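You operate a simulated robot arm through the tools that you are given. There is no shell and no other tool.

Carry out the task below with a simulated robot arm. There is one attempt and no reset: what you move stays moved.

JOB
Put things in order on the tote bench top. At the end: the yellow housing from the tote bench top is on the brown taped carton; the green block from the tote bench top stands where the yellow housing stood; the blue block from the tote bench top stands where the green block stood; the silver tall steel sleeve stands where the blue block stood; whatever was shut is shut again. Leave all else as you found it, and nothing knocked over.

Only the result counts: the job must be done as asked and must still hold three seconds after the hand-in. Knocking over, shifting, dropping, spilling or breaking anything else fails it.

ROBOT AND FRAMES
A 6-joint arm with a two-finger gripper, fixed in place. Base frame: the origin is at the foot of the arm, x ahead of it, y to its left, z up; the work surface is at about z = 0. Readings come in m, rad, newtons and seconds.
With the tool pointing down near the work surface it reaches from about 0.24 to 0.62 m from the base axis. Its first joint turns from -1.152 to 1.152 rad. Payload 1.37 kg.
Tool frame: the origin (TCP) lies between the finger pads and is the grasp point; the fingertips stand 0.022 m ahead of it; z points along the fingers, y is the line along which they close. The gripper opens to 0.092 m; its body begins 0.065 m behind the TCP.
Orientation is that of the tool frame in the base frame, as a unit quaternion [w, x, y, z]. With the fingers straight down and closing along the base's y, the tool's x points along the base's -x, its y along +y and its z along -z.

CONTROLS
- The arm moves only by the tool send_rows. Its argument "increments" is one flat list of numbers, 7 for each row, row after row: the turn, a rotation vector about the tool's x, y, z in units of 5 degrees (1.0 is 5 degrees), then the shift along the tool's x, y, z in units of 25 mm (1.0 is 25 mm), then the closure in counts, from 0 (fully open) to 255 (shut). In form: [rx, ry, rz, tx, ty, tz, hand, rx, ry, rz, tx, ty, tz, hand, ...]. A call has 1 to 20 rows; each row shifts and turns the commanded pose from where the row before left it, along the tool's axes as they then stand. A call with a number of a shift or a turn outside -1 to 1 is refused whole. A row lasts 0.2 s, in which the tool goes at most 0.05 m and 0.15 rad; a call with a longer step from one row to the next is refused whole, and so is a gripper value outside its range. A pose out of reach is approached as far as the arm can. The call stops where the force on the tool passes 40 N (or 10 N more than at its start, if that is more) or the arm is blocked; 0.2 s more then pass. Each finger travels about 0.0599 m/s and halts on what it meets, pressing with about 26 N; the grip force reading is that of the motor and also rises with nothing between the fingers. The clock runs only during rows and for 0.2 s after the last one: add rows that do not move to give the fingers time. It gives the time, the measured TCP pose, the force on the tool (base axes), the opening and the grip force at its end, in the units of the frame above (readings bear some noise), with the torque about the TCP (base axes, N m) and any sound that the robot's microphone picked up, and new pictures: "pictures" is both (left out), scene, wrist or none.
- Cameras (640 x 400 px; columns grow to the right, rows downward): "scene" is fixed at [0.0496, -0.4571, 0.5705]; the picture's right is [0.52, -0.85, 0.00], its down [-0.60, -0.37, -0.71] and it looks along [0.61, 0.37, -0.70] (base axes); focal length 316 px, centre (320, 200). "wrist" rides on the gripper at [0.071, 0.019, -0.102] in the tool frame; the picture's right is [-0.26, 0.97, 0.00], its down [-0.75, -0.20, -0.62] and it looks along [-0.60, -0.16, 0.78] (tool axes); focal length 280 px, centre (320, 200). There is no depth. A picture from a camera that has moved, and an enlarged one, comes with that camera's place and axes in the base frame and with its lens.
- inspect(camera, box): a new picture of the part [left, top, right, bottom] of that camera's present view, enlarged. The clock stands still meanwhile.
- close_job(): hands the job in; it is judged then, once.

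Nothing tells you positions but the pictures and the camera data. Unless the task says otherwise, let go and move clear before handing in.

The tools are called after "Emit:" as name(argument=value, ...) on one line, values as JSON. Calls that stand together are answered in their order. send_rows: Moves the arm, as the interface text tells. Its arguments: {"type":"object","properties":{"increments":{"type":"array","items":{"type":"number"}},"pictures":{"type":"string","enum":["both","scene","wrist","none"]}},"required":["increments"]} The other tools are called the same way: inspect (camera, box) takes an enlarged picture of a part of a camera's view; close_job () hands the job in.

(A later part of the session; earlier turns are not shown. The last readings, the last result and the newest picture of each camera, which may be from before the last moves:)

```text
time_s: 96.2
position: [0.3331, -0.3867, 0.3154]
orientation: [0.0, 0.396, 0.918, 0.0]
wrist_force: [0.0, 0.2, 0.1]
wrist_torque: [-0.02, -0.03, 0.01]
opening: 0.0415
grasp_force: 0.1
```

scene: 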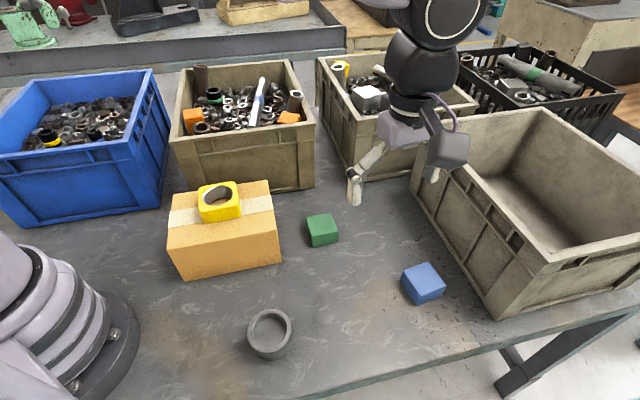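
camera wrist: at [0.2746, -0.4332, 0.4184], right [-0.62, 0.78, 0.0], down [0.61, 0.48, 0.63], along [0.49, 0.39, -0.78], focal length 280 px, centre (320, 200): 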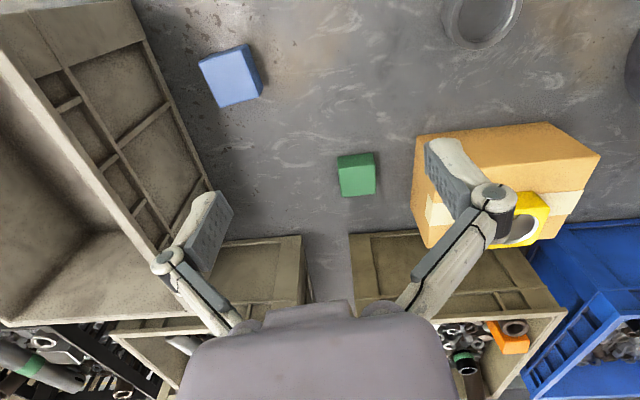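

Emit:
send_rows(increments=[0, 0, 1, 0, 0, 0, 100, 0, 0, 1, 0, 0, 0, 100, 0, 0, 0.06, 0, 0, 0, 100, 0, 0, 0, 0.503, 1, -0.05, 100, 0, 0, 0, 0.503, 1, -0.05, 100, 0, 0, 0, 0.503, 1, -0.05, 100, 0, 0, 0, 0.503, 1, -0.05, 100, 0, 0, 0, 0.503, 1, -0.05, 100, 0, 0, 0, 0.503, 1, -0.05, 100, 0, 0, 0, 0.503, 1, -0.05, 100, 0, 0, 0, 0.503, 1, -0.05, 100, 0, 0, 0, 0.503, 1, -0.05, 100, 0, 0, 0, 0.503, 1, -0.05, 100, 0, 0, 0, 0.503, 1, -0.05, 100, 0, 0, 0, 0.503, 1, -0.05, 100, 0, 0, 0, 0.503, 1, -0.05, 100, 0, 0, 0, 0.503, 1, -0.05, 100, 0, 0, 0, 0.503, 1, -0.05, 100, 0, 0, 0, 0.503, 1, -0.05, 100, 0, 0, 0, 0, 0, 0, 100], pictures="both")

```text
time_s: 100.4
position: [0.5565, -0.0002, 0.3354]
orientation: [0.0, 0.475, 0.88, 0.001]
wrist_force: [-0.2, -0.5, 0.3]
wrist_torque: [0.02, 0.02, 0.0]
opening: 0.0562
grasp_force: 0.1
camera wrist: at [0.5339, 0.0684, 0.4382], right [0.95, 0.31, 0.0], down [0.24, -0.74, 0.63], along [0.19, -0.6, -0.78], focal length 280 px, centre (320, 200)
```

scene: 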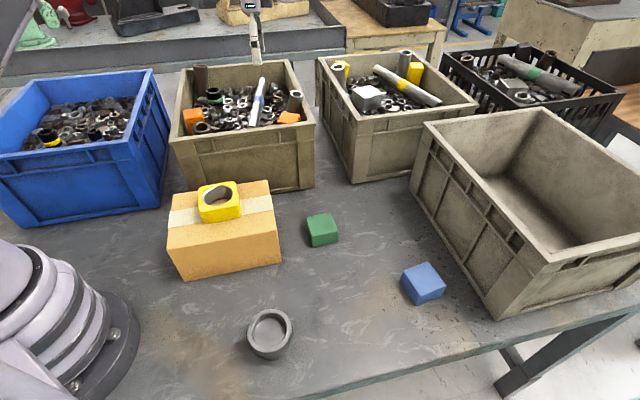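
wrist: 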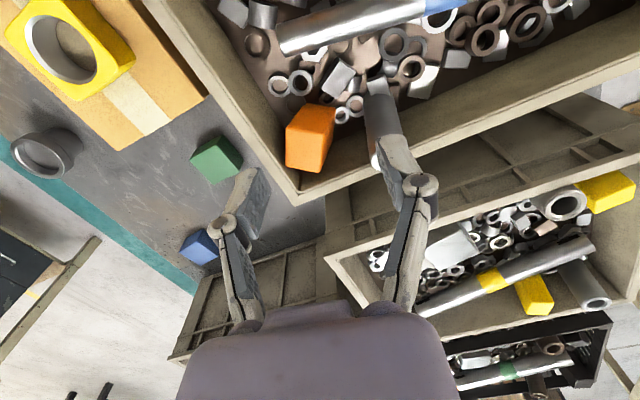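

Emit:
send_rows(increments=[0, 0, 0, -0.475, 0.73, 0, 100, 0, 0, 0, -0.475, 0.73, 0, 100, 0, 0, 0, 0, 0, 0, 100], pictures="both")

Emit:
inspect(camera="wrist", box=[220, 50, 420, 190])

Emit:
inspect(camera="scene", box=[230, 60, 330, 130])

```text
time_s: 101.2
position: [0.6015, -0.0008, 0.3346]
orientation: [0.001, 0.476, 0.88, 0.001]
wrist_force: [0.0, -0.7, 0.2]
wrist_torque: [0.0, -0.01, 0.04]
opening: 0.0558
grasp_force: 0.1
camera wrist: at [0.578, 0.0684, 0.4378], right [0.95, 0.31, 0.0], down [0.24, -0.74, 0.63], along [0.19, -0.6, -0.78], focal length 280 px, centre (320, 200)
```

scene: 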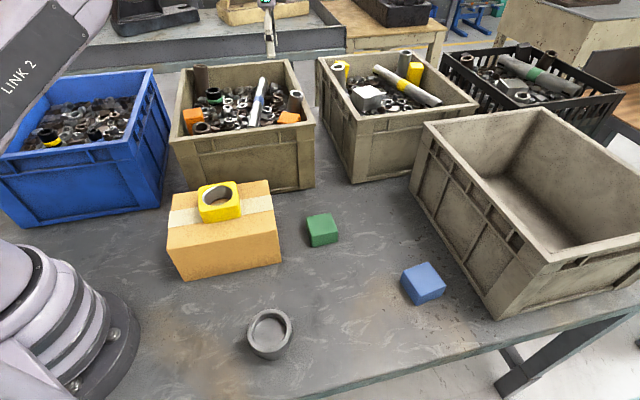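
wrist: 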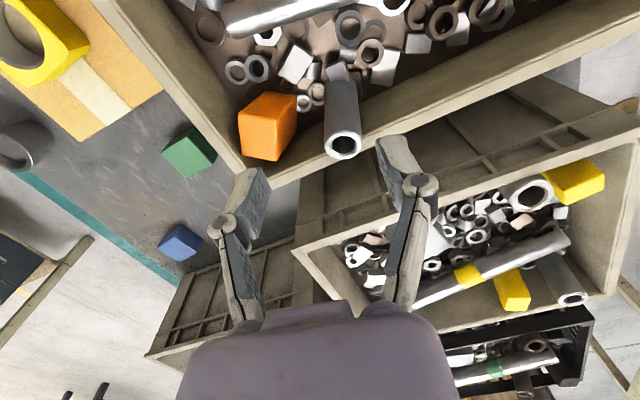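

```text
2.86 times, centred on (320, 120) of wrist
camera zoom: at [0.578, 0.0684, 0.4378], right [0.95, 0.31, 0.0], down [0.24, -0.74, 0.63], along [0.19, -0.6, -0.78], focal length 801 px, centre (320, 429)
```

zoom: 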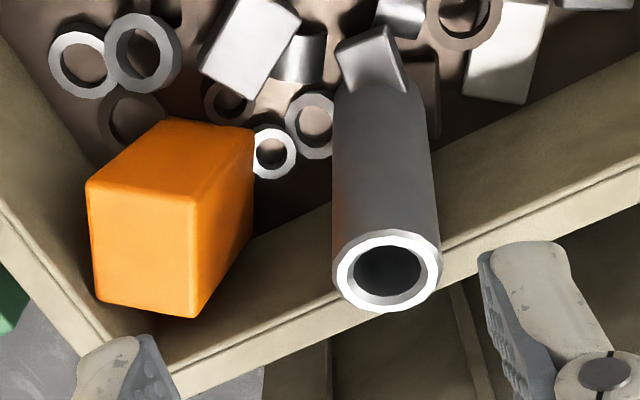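

```text
5.71 times, centred on (280, 95) of scene
camera zoom: at [0.0496, -0.4571, 0.5705], right [0.52, -0.85, 0.0], down [-0.6, -0.37, -0.71], along [0.61, 0.37, -0.7], focal length 1807 px, centre (549, 800)
```

zoom: 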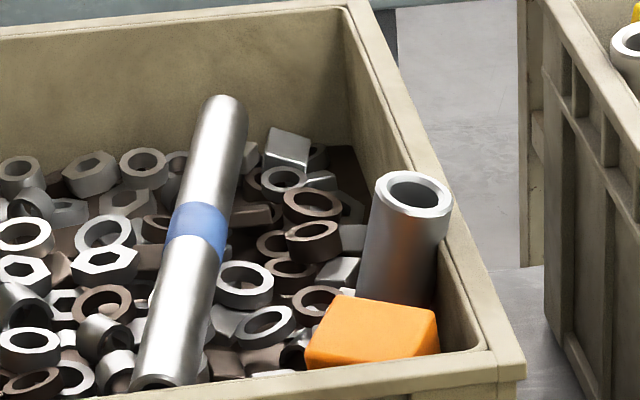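

The tote sleeve looks embedded in the pile and low-poly like the scenery. The "cup" on the bench may in fact be a shut lidded tin, so I'll look at it closely before deciding.

Emit:
send_rows(increments=[0, 0, 0, 0, -0.95, 0, 0, 0, 0, 0, 0, -0.95, 0, 0, 0, 0, 0, 0, -0.95, 0, 0, 0, 0, 0, 0, -0.95, 0, 0, 0, 0, 0, 0, -0.95, 0, 0, 0, 0, 0, 0, -0.95, 0, 0, 0, 0, 0, 0, -0.95, 0, 0, 0, 0, 0, 0, -0.95, 0, 0, 0, 0, 0, 0, -0.95, 0, 0, 0, 0, 0, 0, -0.95, 0, 0, 0, 0, 0, 0, -0.95, 0, 0, 0, 0, 0, 0, -0.95, 0, 0, 0, 0, 0, 0, -0.95, 0, 0, 0, 0, 0, 0, -0.95, 0, 0, 0, 0, 0, 0, -0.95, 0, 0, 0, 0, 0, 0, -0.95, 0, 0, 0, 0, 0, 0, -0.95, 0, 0, 0, 0, 0, 0, 0, 0, 0], pictures="both")

Emit:
inspect(camera="wrist", box=[190, 10, 350, 130])

Emit:
inspect(camera="scene", box=[235, 300, 305, 365])

```text
time_s: 105.0
position: [0.2627, -0.2205, 0.3318]
orientation: [0.001, 0.476, 0.88, 0.0]
wrist_force: [-0.2, -0.8, -0.1]
wrist_torque: [-0.01, 0.01, -0.02]
opening: 0.0917
grasp_force: 0.0
camera wrist: at [0.2397, -0.1517, 0.4348], right [0.95, 0.31, 0.0], down [0.24, -0.74, 0.63], along [0.19, -0.6, -0.78], focal length 280 px, centre (320, 200)
```

scene: 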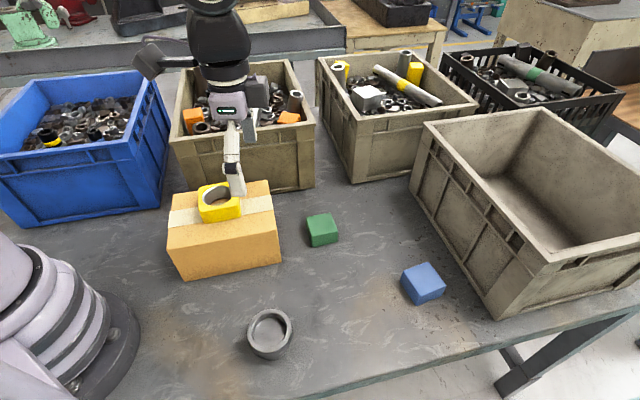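
wrist: 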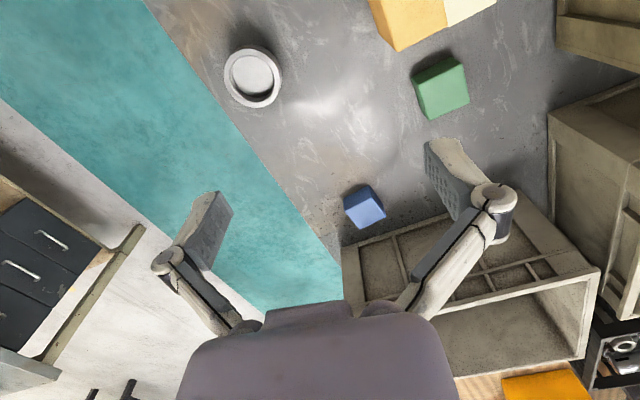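

```text
3.33 times, centred on (270, 70) of wrist
camera zoom: at [0.2397, -0.1517, 0.4348], right [0.95, 0.31, 0.0], down [0.24, -0.74, 0.63], along [0.19, -0.6, -0.78], focal length 935 px, centre (487, 633)
```

zoom: 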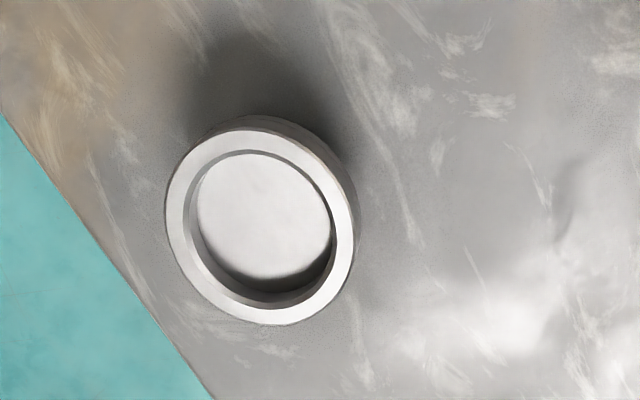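

```text
6.15 times, centred on (270, 332) of scene
camera zoom: at [0.0496, -0.4571, 0.5705], right [0.52, -0.85, 0.0], down [-0.6, -0.37, -0.71], along [0.61, 0.37, -0.7], focal length 1946 px, centre (628, -615)
```

zoom: 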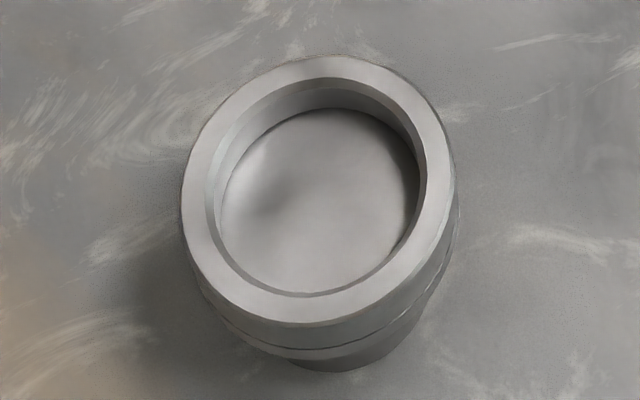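

The grey item is a tin with a recessed lid (about Ø70 mm, maybe 50–60 mm tall); the silver sleeve is most likely shut inside it, since the tote sleeves are ambiguous scenery. I move over the tin to measure it more accurately.

Emit:
send_rows(increments=[0, 0, 0, -0.046, -0.726, 1, 0, 0, 0, 0, -0.046, -0.726, 1, 0, 0, 0, 0, -0.046, -0.726, 1, 0, 0, 0, 0, -0.046, -0.726, 1, 0, 0, 0, 0, -0.046, -0.726, 1, 0, 0, 0, 0, 0, 0, 0, 0], pictures="both")

Emit:
inspect(camera="wrist", box=[240, 20, 400, 140])

```text
time_s: 106.4
position: [0.1897, -0.2779, 0.2089]
orientation: [0.001, 0.476, 0.879, 0.0]
wrist_force: [0.1, -0.6, 0.0]
wrist_torque: [0.0, 0.0, 0.05]
opening: 0.092
grasp_force: 0.1
camera wrist: at [0.1668, -0.2075, 0.3109], right [0.95, 0.31, 0.0], down [0.24, -0.74, 0.63], along [0.19, -0.6, -0.78], focal length 280 px, centre (320, 200)
```

scene: 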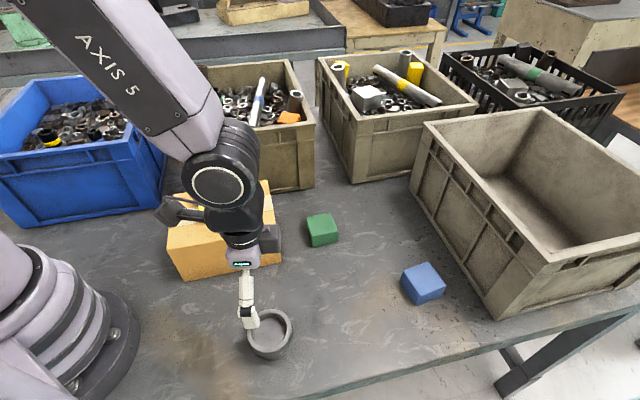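
wrist: 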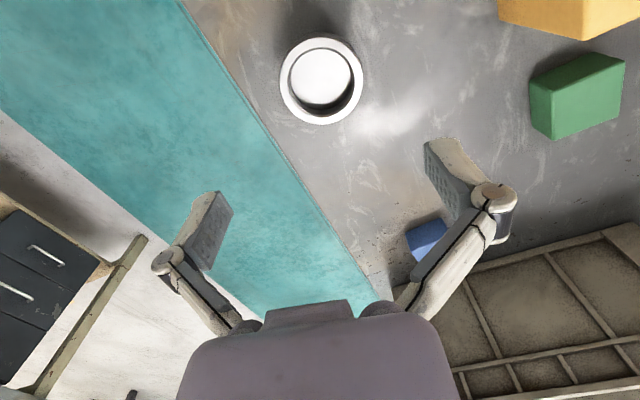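

```text
3.33 times, centred on (320, 80) of wrist
camera zoom: at [0.1668, -0.2075, 0.3109], right [0.95, 0.31, 0.0], down [0.24, -0.74, 0.63], along [0.19, -0.6, -0.78], focal length 935 px, centre (320, 600)
```

zoom: 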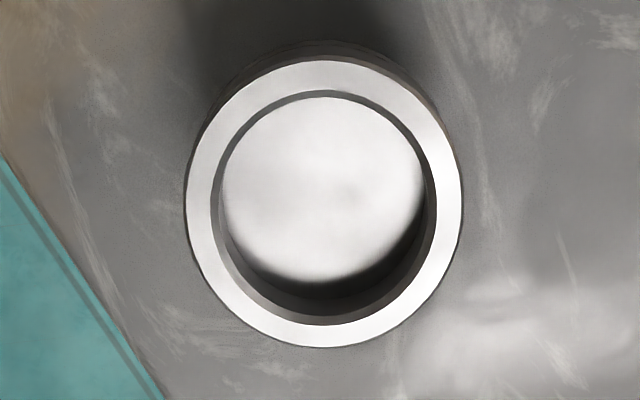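

The tin's rim is at about [0.190, -0.2745], z≈0.062, Ø70 mm, with a lid step about 15 mm down. I descend to straddle the lid only and check.

Emit:
send_rows(increments=[0, 0, 0, 0.11, 0.08, 1, 0, 0, 0, 0, 0, 0, 1, 0, 0, 0, 0, 0, 0, 1, 0, 0, 0, 0, 0, 0, 1, 0, 0, 0, 0, 0, 0, 0.6, 0, 0, 0, 0, 0, 0, 0, 0], pictures="both")

Emit:
inspect(camera="scene", box=[220, 280, 320, 370])

```text
time_s: 107.8
position: [0.19, -0.2712, 0.0941]
orientation: [0.001, 0.476, 0.879, 0.0]
wrist_force: [0.1, -0.2, 0.6]
wrist_torque: [-0.02, 0.01, 0.04]
opening: 0.092
grasp_force: 0.1
camera wrist: at [0.1661, -0.2017, 0.1958], right [0.95, 0.31, 0.0], down [0.24, -0.74, 0.63], along [0.19, -0.6, -0.78], focal length 280 px, centre (320, 200)
```

scene: 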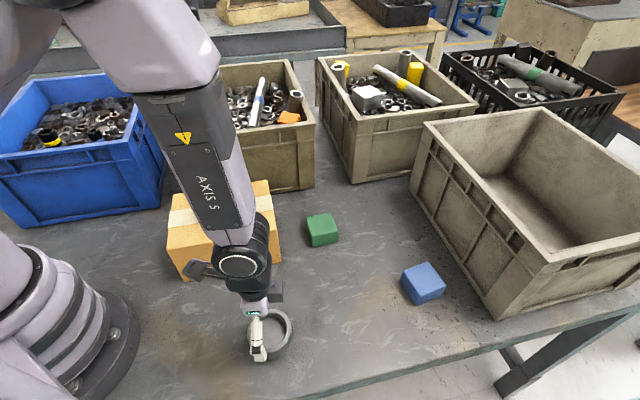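
wrist: 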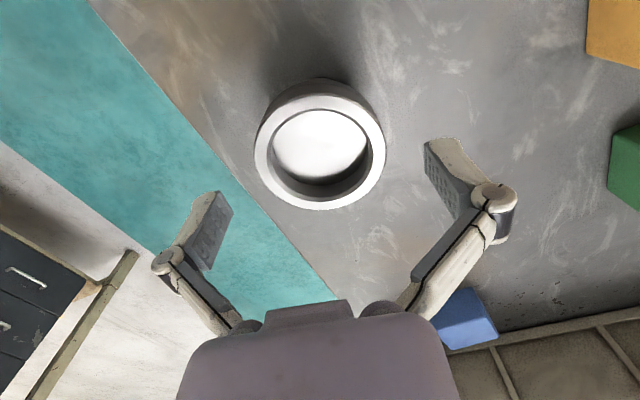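

```text
4.44 times, centred on (270, 325) of scene
camera zoom: at [0.0496, -0.4571, 0.5705], right [0.52, -0.85, 0.0], down [-0.6, -0.37, -0.71], along [0.61, 0.37, -0.7], focal length 1405 px, centre (542, -356)
```

zoom: 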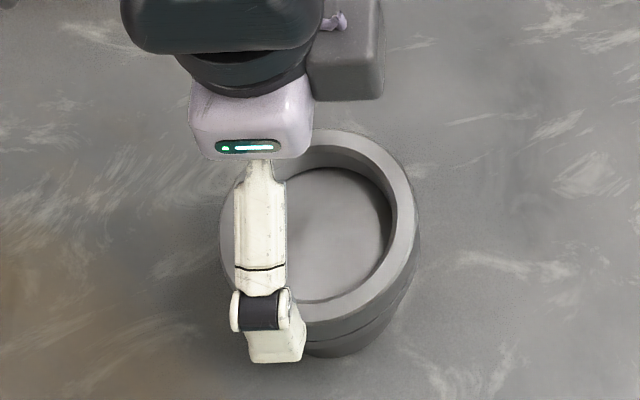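

Emit:
inspect(camera="wrist", box=[240, 65, 400, 215])

```text
2.67 times, centred on (320, 140) of wrist
camera zoom: at [0.1661, -0.2017, 0.1958], right [0.95, 0.31, 0.0], down [0.24, -0.74, 0.63], along [0.19, -0.6, -0.78], focal length 748 px, centre (320, 360)
```

zoom: 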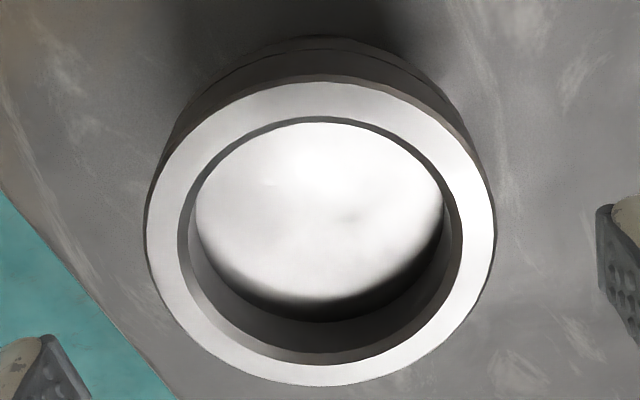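

A seam is visible about 15 mm below the rim, so I'll grip only the lid band (fingertips about z=0.048), close, and test-lift slowly.

Emit:
send_rows(increments=[0, 0, 0, 0, 0, 0.5, 0, 0, 0, 0, 0, 0, 0.46, 0, 0, 0, 0, 0, 0, 0, 0, 0, 0, 0, 0, 0, 0, 255, 0, 0, 0, 0, 0, 0, 255, 0, 0, 0, 0, 0, 0, 255, 0, 0, 0, 0, 0, 0, 255, 0, 0, 0, 0, 0, 0, 255], pictures="both")

```text
time_s: 109.6
position: [0.1898, -0.2702, 0.0703]
orientation: [0.001, 0.475, 0.88, -0.001]
wrist_force: [-4.0, -3.1, 9.7]
wrist_torque: [-0.02, 0.03, -0.03]
opening: 0.0701
grasp_force: 26.1
camera wrist: at [0.1668, -0.2016, 0.1722], right [0.95, 0.31, 0.0], down [0.24, -0.74, 0.63], along [0.19, -0.6, -0.78], focal length 280 px, centre (320, 200)
```

scene: 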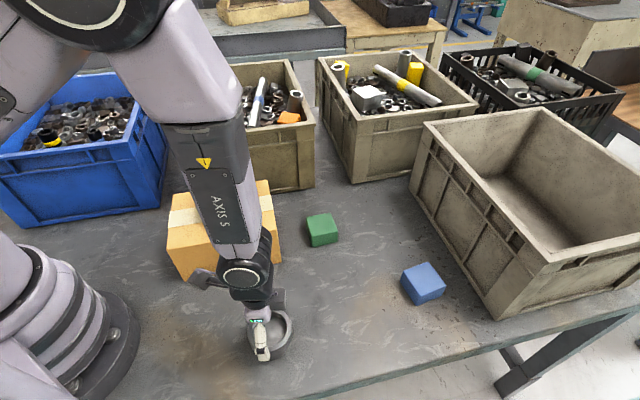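
wrist: 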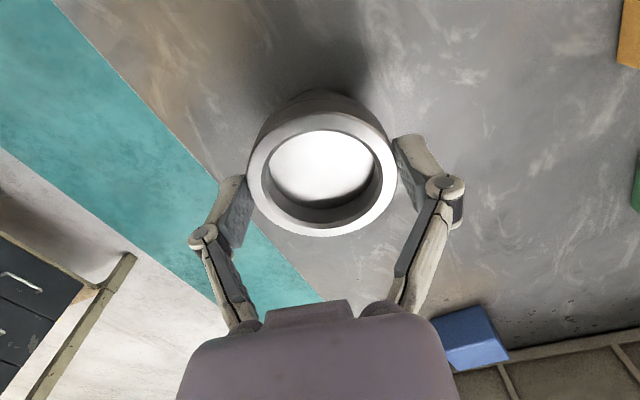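

Gripped at 0.070 opening. I test-lift very slowly to see whether just the lid comes up.

Emit:
send_rows(increments=[0, 0, 0, 0, 0, -0.1, 255, 0, 0, 0, 0, 0, -0.1, 255, 0, 0, 0, 0, 0, -0.1, 255, 0, 0, 0, 0, 0, 0, 255], pictures="both")

Emit:
inspect(camera="scene", box=[220, 280, 320, 370])

Emit:
inspect(camera="wrist", box=[220, 75, 420, 245])

```text
time_s: 110.6
position: [0.1893, -0.2716, 0.0761]
orientation: [0.001, 0.476, 0.879, -0.001]
wrist_force: [0.2, -0.7, -5.0]
wrist_torque: [0.04, 0.02, 0.01]
opening: 0.0699
grasp_force: 25.9
camera wrist: at [0.1664, -0.2026, 0.1799], right [0.95, 0.31, 0.0], down [0.24, -0.74, 0.63], along [0.19, -0.6, -0.78], focal length 280 px, centre (320, 200)
```

scene: 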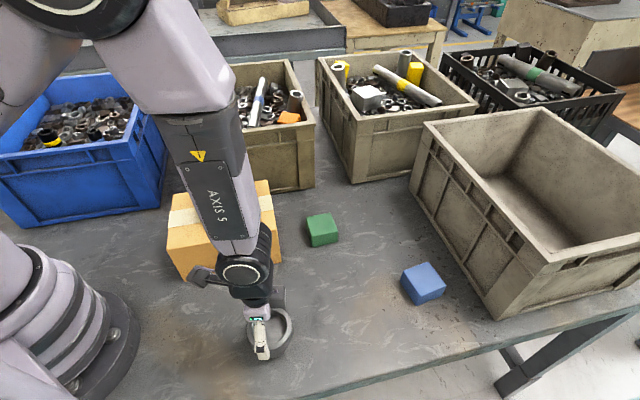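
wrist: 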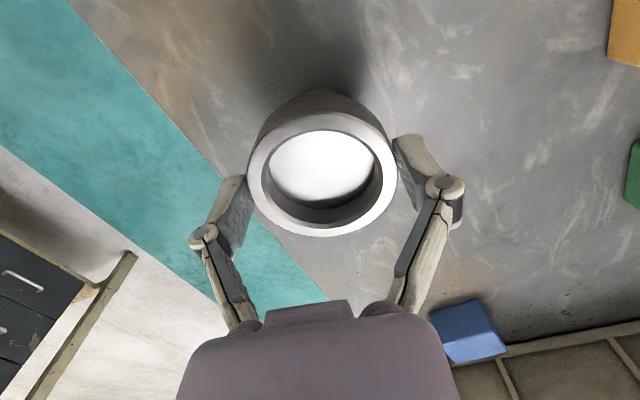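

```text
4.44 times, centred on (270, 325) of scene
camera zoom: at [0.0496, -0.4571, 0.5705], right [0.52, -0.85, 0.0], down [-0.6, -0.37, -0.71], along [0.61, 0.37, -0.7], focal length 1405 px, centre (542, -356)
```

zoom: 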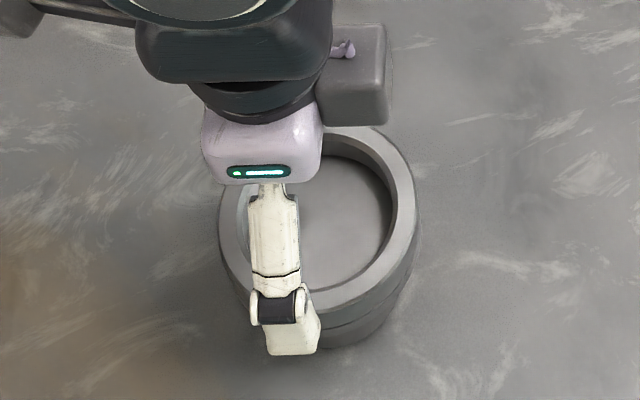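

```text
2.35 times, centred on (320, 160) of wrist
camera zoom: at [0.1664, -0.2026, 0.1799], right [0.95, 0.31, 0.0], down [0.24, -0.74, 0.63], along [0.19, -0.6, -0.78], focal length 660 px, centre (320, 294)
```

zoom: 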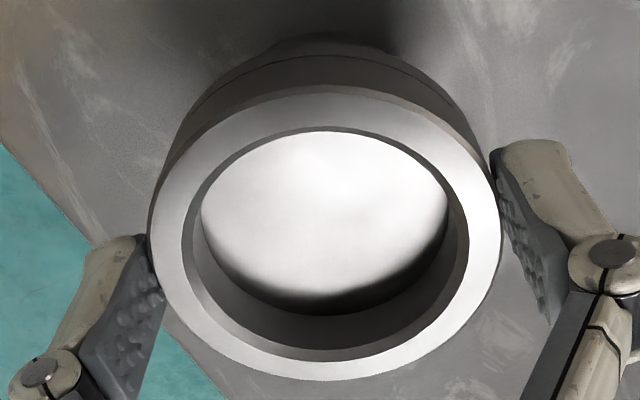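

Emit:
send_rows(increments=[0, 0, 0, 0, 0, -0.15, 255, 0, 0, 0, 0, 0, -0.2, 255, 0, 0, 0, 0, 0, -0.2, 255, 0, 0, 0, 0, 0, -0.2, 255, 0, 0, 0, 0, 0, -0.2, 255, 0, 0, 0, 0, 0, -0.2, 255, 0, 0, 0, 0, 0, 0, 255], pictures="both")

Emit:
inspect(camera="scene", box=[220, 280, 320, 370])

Emit:
inspect(camera="wrist", box=[220, 45, 420, 215])

```text
time_s: 112.2
position: [0.1903, -0.2712, 0.1053]
orientation: [0.001, 0.476, 0.88, 0.0]
wrist_force: [0.2, 0.6, -4.2]
wrist_torque: [0.02, 0.0, 0.0]
opening: 0.0698
grasp_force: 26.0
camera wrist: at [0.1671, -0.2024, 0.2082], right [0.95, 0.31, 0.0], down [0.24, -0.74, 0.63], along [0.19, -0.6, -0.78], focal length 280 px, centre (320, 200)
```

scene: 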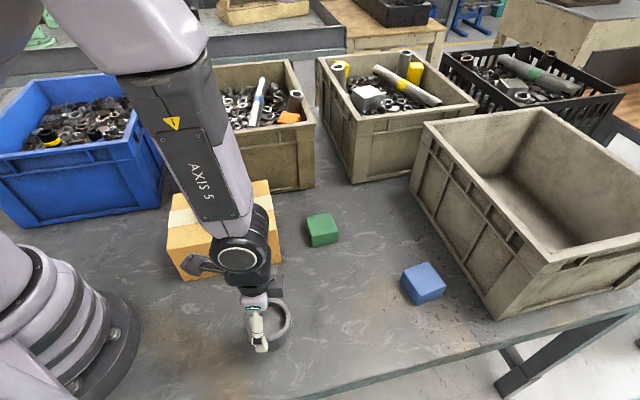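
wrist: 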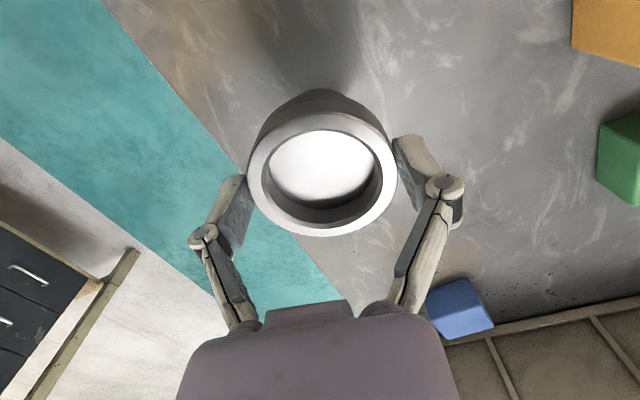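

```text
4.44 times, centred on (270, 325) of scene
camera zoom: at [0.0496, -0.4571, 0.5705], right [0.52, -0.85, 0.0], down [-0.6, -0.37, -0.71], along [0.61, 0.37, -0.7], focal length 1405 px, centre (542, -356)
```

zoom: 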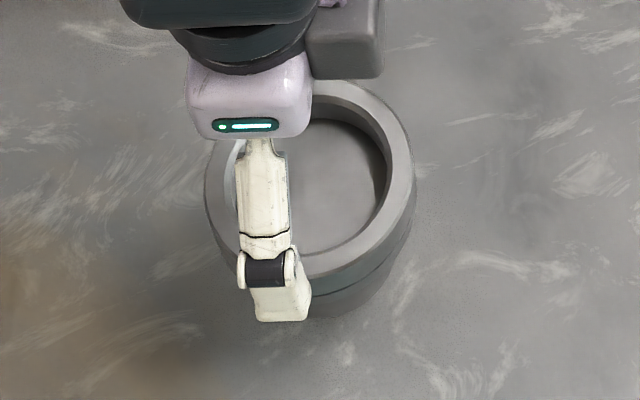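

```text
2.35 times, centred on (320, 130) of wrist
camera zoom: at [0.1671, -0.2024, 0.2082], right [0.95, 0.31, 0.0], down [0.24, -0.74, 0.63], along [0.19, -0.6, -0.78], focal length 660 px, centre (320, 365)
```

zoom: 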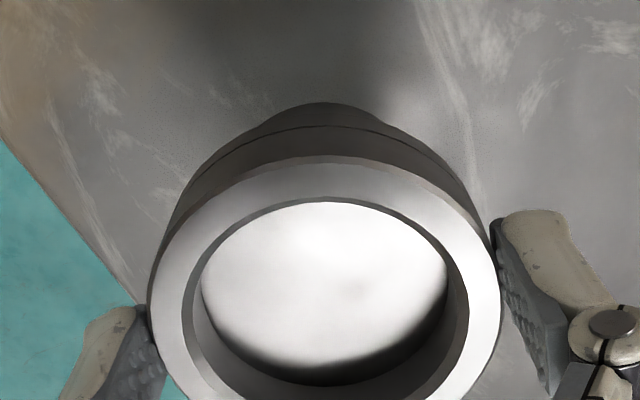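

The whole grey piece came up as one solid part (no separate lid, nothing under it), so it's not a container. I set it back exactly where it was and release.

Emit:
send_rows(increments=[0, 0, 0, 0, 0, 0.2, 255, 0, 0, 0, 0, 0, 0.2, 255, 0, 0, 0, 0, 0, 0.2, 255, 0, 0, 0, 0, 0, 0.2, 255, 0, 0, 0, 0, 0, 0.2, 255, 0, 0, 0, 0, 0, 0.2, 255, 0, 0, 0, 0, 0, 0.1, 255, 0, 0, 0, 0, 0, 0, 255], pictures="none")

Emit:
send_rows(increments=[0, 0, 0, 0, 0, 0.06, 255, 0, 0, 0, 0, 0, 0.04, 255, 0, 0, 0, 0, 0, 0, 255], pictures="wrist")

```text
time_s: 114.0
position: [0.1895, -0.2718, 0.0742]
orientation: [0.001, 0.476, 0.88, 0.0]
wrist_force: [-0.4, -0.3, -3.9]
wrist_torque: [-0.01, 0.03, 0.0]
opening: 0.0699
grasp_force: 26.1
```

```text
time_s: 114.8
position: [0.1908, -0.2721, 0.0713]
orientation: [0.001, 0.475, 0.88, 0.0]
wrist_force: [0.1, 0.1, -3.6]
wrist_torque: [0.01, -0.01, 0.02]
opening: 0.0698
grasp_force: 26.3
camera wrist: at [0.1674, -0.2024, 0.1738], right [0.95, 0.31, 0.0], down [0.24, -0.74, 0.63], along [0.19, -0.6, -0.78], focal length 280 px, centre (320, 200)
```

wrist: 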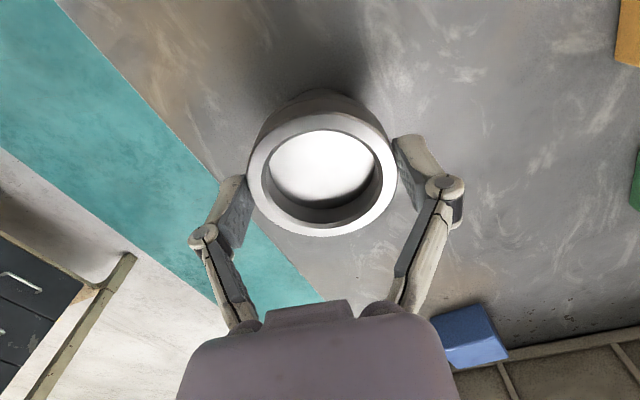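

Emit:
send_rows(increments=[0, 0, 0, 0, 0, 0.05, 255, 0, 0, 0, 0, 0, 0, 255], pictures="none")

Emit:
send_rows(increments=[0, 0, 0, 0, 0, 0.04, 255, 0, 0, 0, 0, 0, 0, 255], pictures="none")

```text
time_s: 115.4
position: [0.1904, -0.272, 0.0697]
orientation: [0.001, 0.475, 0.88, 0.0]
wrist_force: [0.3, 0.1, -2.7]
wrist_torque: [0.01, 0.03, -0.02]
opening: 0.0699
grasp_force: 25.6
```

```text
time_s: 116.0
position: [0.1906, -0.2734, 0.0687]
orientation: [0.0, 0.476, 0.88, 0.0]
wrist_force: [1.2, 7.3, 14.1]
wrist_torque: [0.06, -0.05, -0.04]
opening: 0.0698
grasp_force: 25.8
```

Emit:
send_rows(increments=[0, 0, 0, 0, 0, -0.03, 255, 0, 0, 0, 0, 0, 0, 220, 0, 0, 0, 0, 0, 0, 120, 0, 0, 0, 0, 0, 0, 40, 0, 0, 0, 0, 0, 0, 0, 0, 0, 0, 0, 0, 0, 0, 0, 0, 0, 0, 0, -0.3, 0, 0, 0, 0, 0, 0, -0.7, 0, 0, 0, 0, 0, 0, -1, 0, 0, 0, 0, 0, 0, -1, 0, 0, 0, 0, 0, 0, -1, 0, 0, 0, 0, 0, 0, -1, 0, 0, 0, 0, 0, 0, -1, 0, 0, 0, 0, 0, 0, -1, 0, 0, 0, 0, 0, 0, -1, 0, 0, 0, 0, 0, 0, 0, 0], pictures="both")

Emit:
inspect(camera="scene", box=[220, 290, 330, 370])

```text
time_s: 119.4
position: [0.1889, -0.272, 0.2722]
orientation: [0.001, 0.476, 0.879, 0.0]
wrist_force: [-0.7, -0.8, 0.3]
wrist_torque: [0.0, -0.04, 0.0]
opening: 0.0919
grasp_force: 0.1
camera wrist: at [0.1661, -0.2027, 0.3737], right [0.95, 0.31, 0.0], down [0.24, -0.74, 0.63], along [0.19, -0.59, -0.78], focal length 280 px, centre (320, 200)
```

scene: 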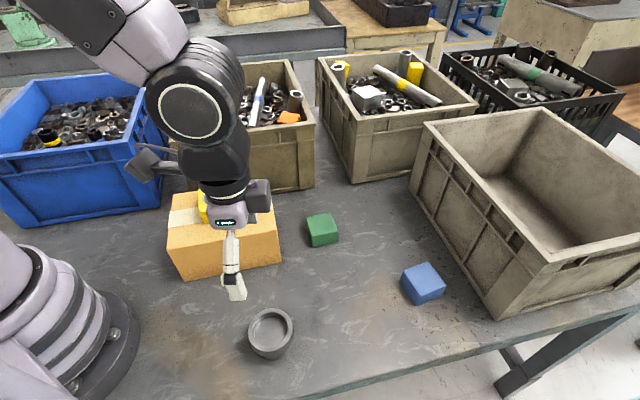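
wrist: 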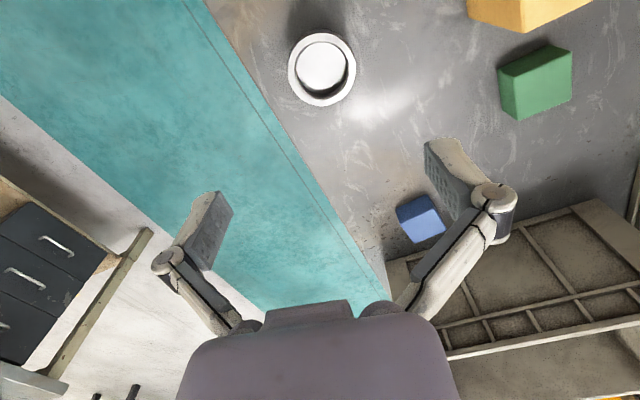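

```text
5.00 times, centred on (275, 330) of scene
camera zoom: at [0.0496, -0.4571, 0.5705], right [0.52, -0.85, 0.0], down [-0.6, -0.37, -0.71], along [0.61, 0.37, -0.7], focal length 1581 px, centre (545, -450)
```

zoom: 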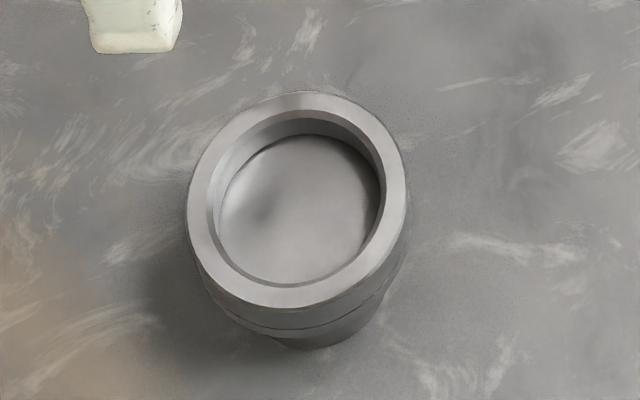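

The grey piece is back within about 2 mm of its original place. Its size now makes me confident the target is the slimmer (Ø33 mm) silver sleeve in the near grey tote, which leans on the tote rim near [0.633, -0.034], top z≈0.218. I go there with the fingers part-open, set to close parallel to the wall.

Emit:
send_rows(increments=[0, 0, -0.787, 0, 0, -0.77, 100, 0, 0, -0.787, 0, 0, -0.77, 100, 0, 0, -0.787, 0, 0, -0.77, 100, 0, 0, 0, -0.244, 0.995, 0, 100, 0, 0, 0, -0.244, 0.995, 0, 100, 0, 0, 0, -0.244, 0.995, 0, 100, 0, 0, 0, -0.244, 0.995, 0, 100, 0, 0, 0, -0.244, 0.995, 0, 100, 0, 0, 0, -0.244, 0.995, 0, 100, 0, 0, 0, -0.244, 0.995, 0, 100, 0, 0, 0, -0.244, 0.995, 0, 100, 0, 0, 0, -0.244, 0.995, 0, 100, 0, 0, 0, -0.244, 0.995, 0, 100, 0, 0, 0, -0.244, 0.995, 0, 100, 0, 0, 0, -0.244, 0.995, 0, 100, 0, 0, 0, -0.244, 0.995, 0, 100, 0, 0, 0, -0.244, 0.995, 0, 100, 0, 0, 0, -0.244, 0.995, 0, 100, 0, 0, 0, -0.244, 0.995, 0, 100, 0, 0, 0, -0.244, 0.995, 0, 100], pictures="scene")

```text
time_s: 123.6
position: [0.5637, -0.0456, 0.3284]
orientation: [0.0, 0.382, 0.924, -0.001]
wrist_force: [-0.1, 0.4, -0.2]
wrist_torque: [0.01, -0.02, 0.01]
opening: 0.056
grasp_force: 0.1
```

scene: 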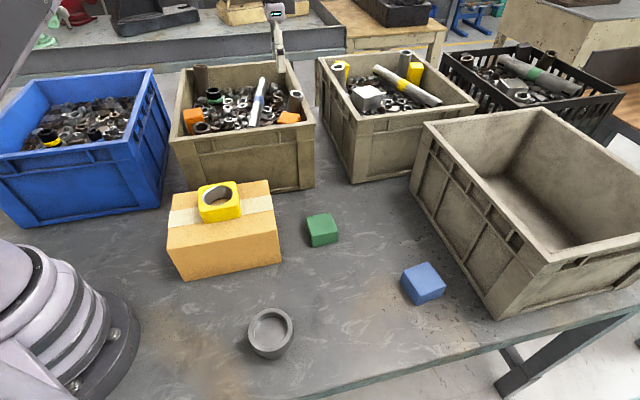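

Emit:
send_rows(increments=[0, 0, 0, -0.147, 0.763, 0, 100, 0, 0, 0, -0.147, 0.763, 0, 100, 0, 0, 0, -0.147, 0.763, 0, 100, 0, 0, 0, 0, 0, 0.9, 100, 0, 0, 0, 0, 0, 0.9, 100, 0, 0, 0, 0, 0, 0.8, 100, 0, 0, 0, 0, 0, 0, 100], pictures="both")

Emit:
inspect(camera="wrist", box=[220, 70, 420, 220])

```text
time_s: 125.2
position: [0.6115, -0.0149, 0.2619]
orientation: [0.0, 0.383, 0.924, 0.0]
wrist_force: [0.0, 0.8, 1.1]
wrist_torque: [-0.01, -0.02, -0.04]
opening: 0.0563
grasp_force: 0.0
camera wrist: at [0.5742, 0.0487, 0.3652], right [0.87, 0.5, 0.0], down [0.39, -0.68, 0.63], along [0.31, -0.54, -0.78], focal length 280 px, centre (320, 200)
```

scene: 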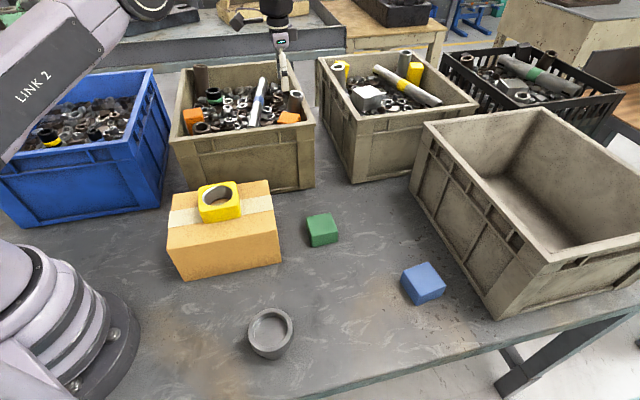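
wrist: 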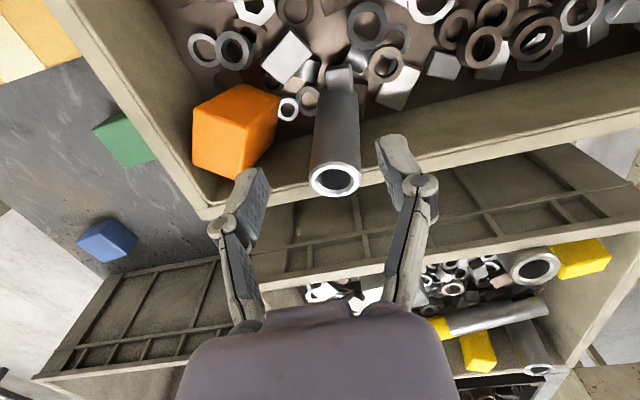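

```text
2.67 times, centred on (320, 145) of wrist
camera zoom: at [0.5742, 0.0487, 0.3652], right [0.87, 0.5, 0.0], down [0.39, -0.68, 0.63], along [0.31, -0.54, -0.78], focal length 748 px, centre (320, 347)
```

zoom: 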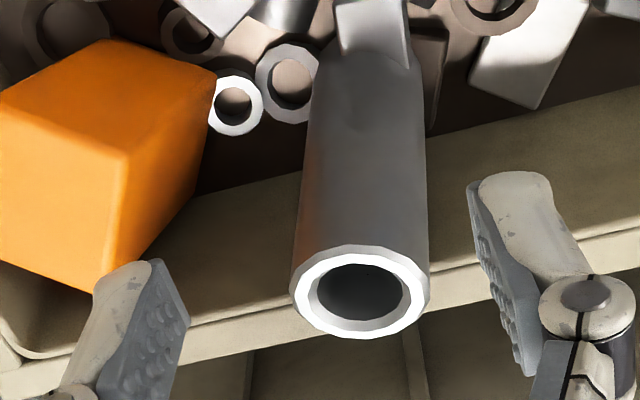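

The sleeve rim measures [0.633, -0.034, 0.218] again, leaning about 12° toward the wall and 7° toward the orange block. I tilt the tool 7° to match, move above it, and check reach before descending.

Emit:
send_rows(increments=[-0.7, 0, 0, 0, 0, 0, 100, -0.7, 0, 0, 0, 0, 0, 100, 0, 0, 0, -0.4, 0.067, 0.01, 100, 0, 0, 0, -0.4, 0.067, 0.01, 100, 0, 0, 0, 0, 0, 0, 100], pictures="both")

Emit:
inspect(camera="wrist", box=[220, 70, 420, 220])

Emit:
inspect(camera="scene", box=[240, 20, 340, 130])

```text
time_s: 126.4
position: [0.6267, -0.024, 0.2645]
orientation: [0.025, 0.383, 0.922, 0.055]
wrist_force: [-0.6, 0.2, -1.3]
wrist_torque: [0.06, 0.01, 0.0]
opening: 0.0558
grasp_force: 0.0
camera wrist: at [0.5818, 0.0295, 0.3678], right [0.86, 0.49, 0.12], down [0.33, -0.73, 0.6], along [0.38, -0.48, -0.79], focal length 280 px, centre (320, 200)
```

scene: 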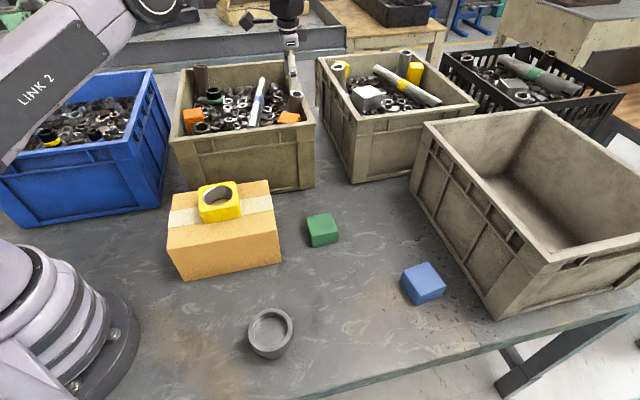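
wrist: 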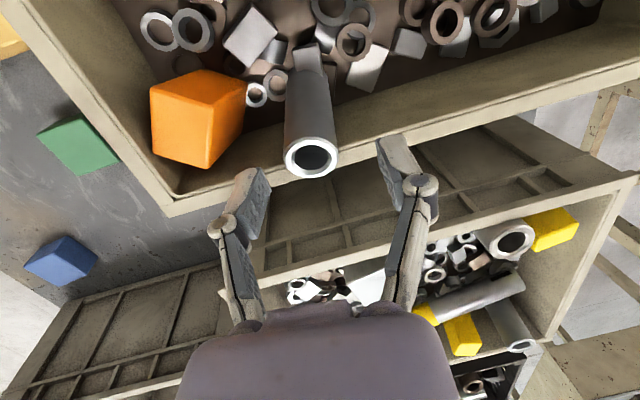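

```text
2.67 times, centred on (320, 145) of wrist
camera zoom: at [0.5818, 0.0295, 0.3678], right [0.86, 0.49, 0.12], down [0.33, -0.73, 0.6], along [0.38, -0.48, -0.79], focal length 748 px, centre (320, 347)
```

zoom: 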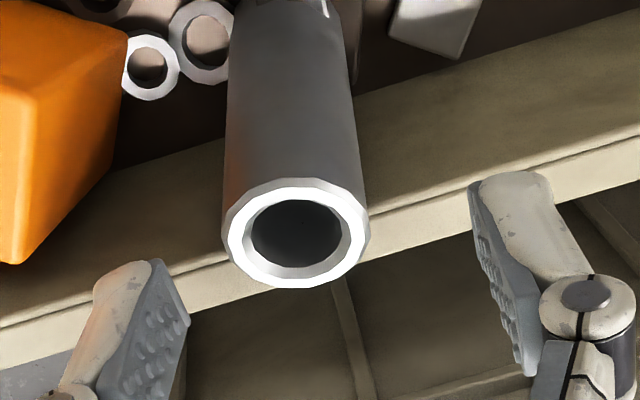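

```text
3.64 times, centred on (290, 75) of scene
camera zoom: at [0.0496, -0.4571, 0.5705], right [0.52, -0.85, 0.0], down [-0.6, -0.37, -0.71], along [0.61, 0.37, -0.7], focal length 1150 px, centre (429, 654)
```

zoom: 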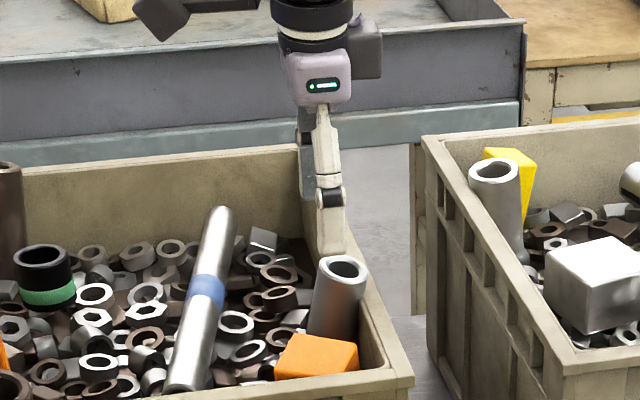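

Reach is fine here. I descend the first part and check the finger clearances around the sleeve.

Emit:
send_rows(increments=[0, 0, 0, -0.03, -0.07, 0.448, 100, 0, 0, 0, -0.03, -0.07, 0.448, 100, 0, 0, 0, -0.02, -0.06, 0.448, 100, 0, 0, 0, 0, 0, 0, 100], pictures="both")

Emit:
inspect(camera="wrist", box=[200, 70, 440, 250])

Emit:
inspect(camera="scene", box=[240, 40, 340, 130])

```text
time_s: 127.4
position: [0.6282, -0.0272, 0.2283]
orientation: [0.024, 0.382, 0.922, 0.056]
wrist_force: [0.0, -0.1, -0.6]
wrist_torque: [-0.04, -0.01, -0.02]
opening: 0.0559
grasp_force: 0.0
camera wrist: at [0.5823, 0.0278, 0.3335], right [0.86, 0.49, 0.12], down [0.33, -0.73, 0.6], along [0.38, -0.47, -0.79], focal length 280 px, centre (320, 200)
```

scene: 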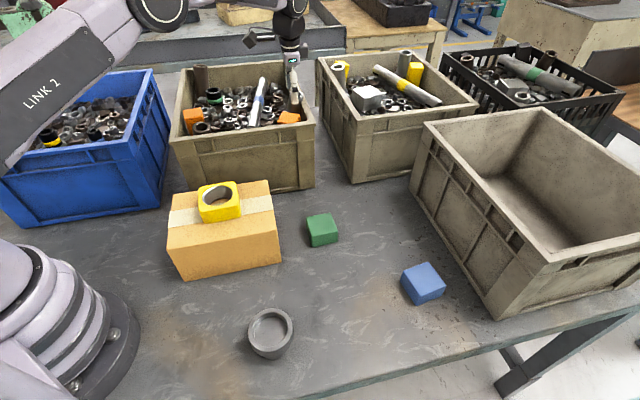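
wrist: 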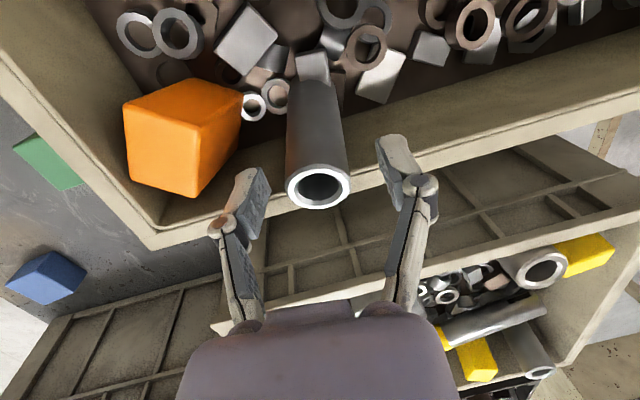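

```text
2.22 times, centred on (320, 160) of wrist
camera zoom: at [0.5823, 0.0278, 0.3335], right [0.86, 0.49, 0.12], down [0.33, -0.73, 0.6], along [0.38, -0.47, -0.79], focal length 623 px, centre (320, 289)
```

zoom: 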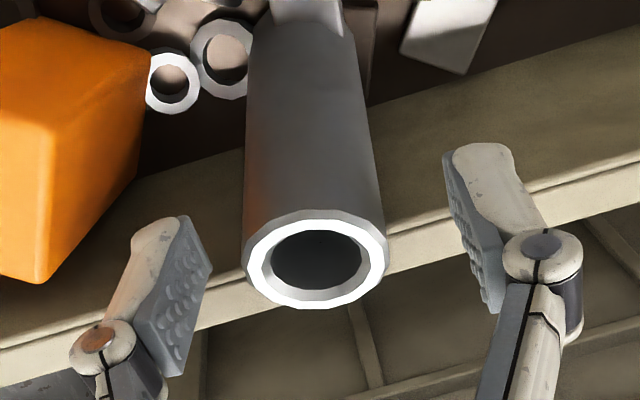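

```text
4.44 times, centred on (290, 85) of scene
camera zoom: at [0.0496, -0.4571, 0.5705], right [0.52, -0.85, 0.0], down [-0.6, -0.37, -0.71], along [0.61, 0.37, -0.7], focal length 1405 px, centre (453, 711)
```

zoom: 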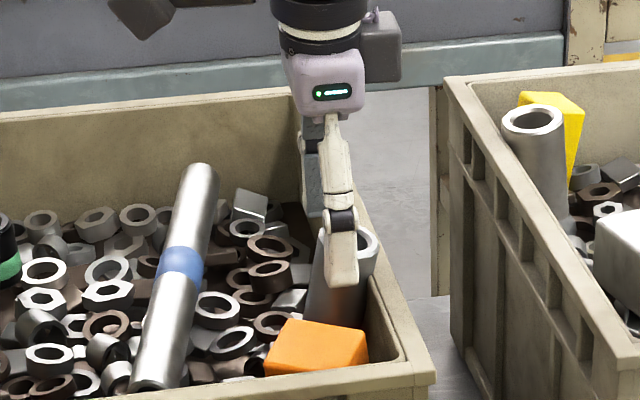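

Emit:
send_rows(increments=[0, 0, 0, 0, -0.04, 0.4, 100, 0, 0, 0, 0, -0.04, 0.4, 100, 0, 0, 0, 0, 0, 0, 100], pictures="both")

Emit:
inspect(camera="wrist", box=[200, 70, 440, 250])

Emit:
inspect(camera="scene", box=[240, 40, 340, 130])

```text
time_s: 128.2
position: [0.629, -0.0259, 0.2101]
orientation: [0.024, 0.382, 0.922, 0.056]
wrist_force: [-0.2, 0.0, -0.5]
wrist_torque: [-0.02, -0.01, 0.03]
opening: 0.0561
grasp_force: 0.0
camera wrist: at [0.5832, 0.0277, 0.3136], right [0.86, 0.49, 0.12], down [0.33, -0.73, 0.6], along [0.38, -0.47, -0.79], focal length 280 px, centre (320, 200)
```

scene: 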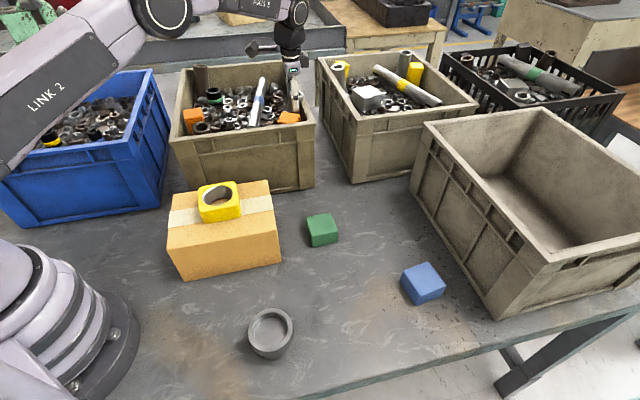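
wrist: 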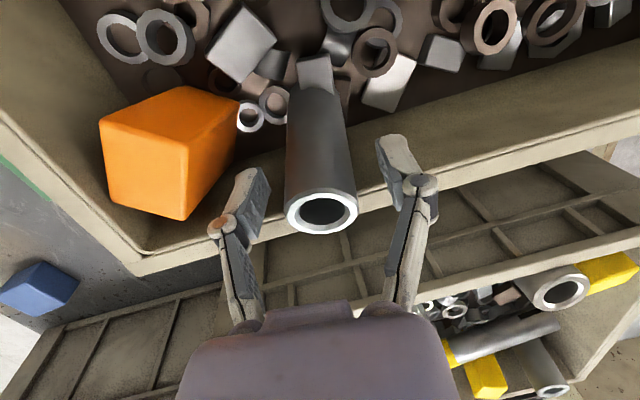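

```text
2.22 times, centred on (320, 160) of wrist
camera zoom: at [0.5832, 0.0277, 0.3136], right [0.86, 0.49, 0.12], down [0.33, -0.73, 0.6], along [0.38, -0.47, -0.79], focal length 623 px, centre (320, 289)
```

zoom: 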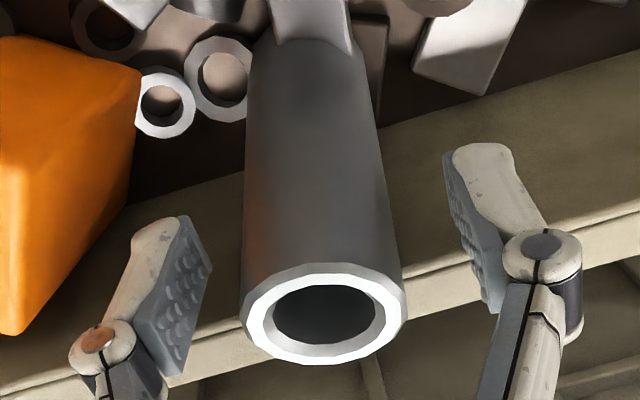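

```text
4.44 times, centred on (290, 85) of scene
camera zoom: at [0.0496, -0.4571, 0.5705], right [0.52, -0.85, 0.0], down [-0.6, -0.37, -0.71], along [0.61, 0.37, -0.7], focal length 1405 px, centre (453, 711)
```

zoom: 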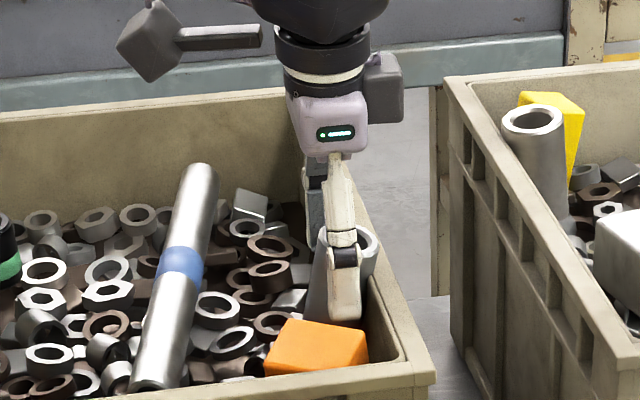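

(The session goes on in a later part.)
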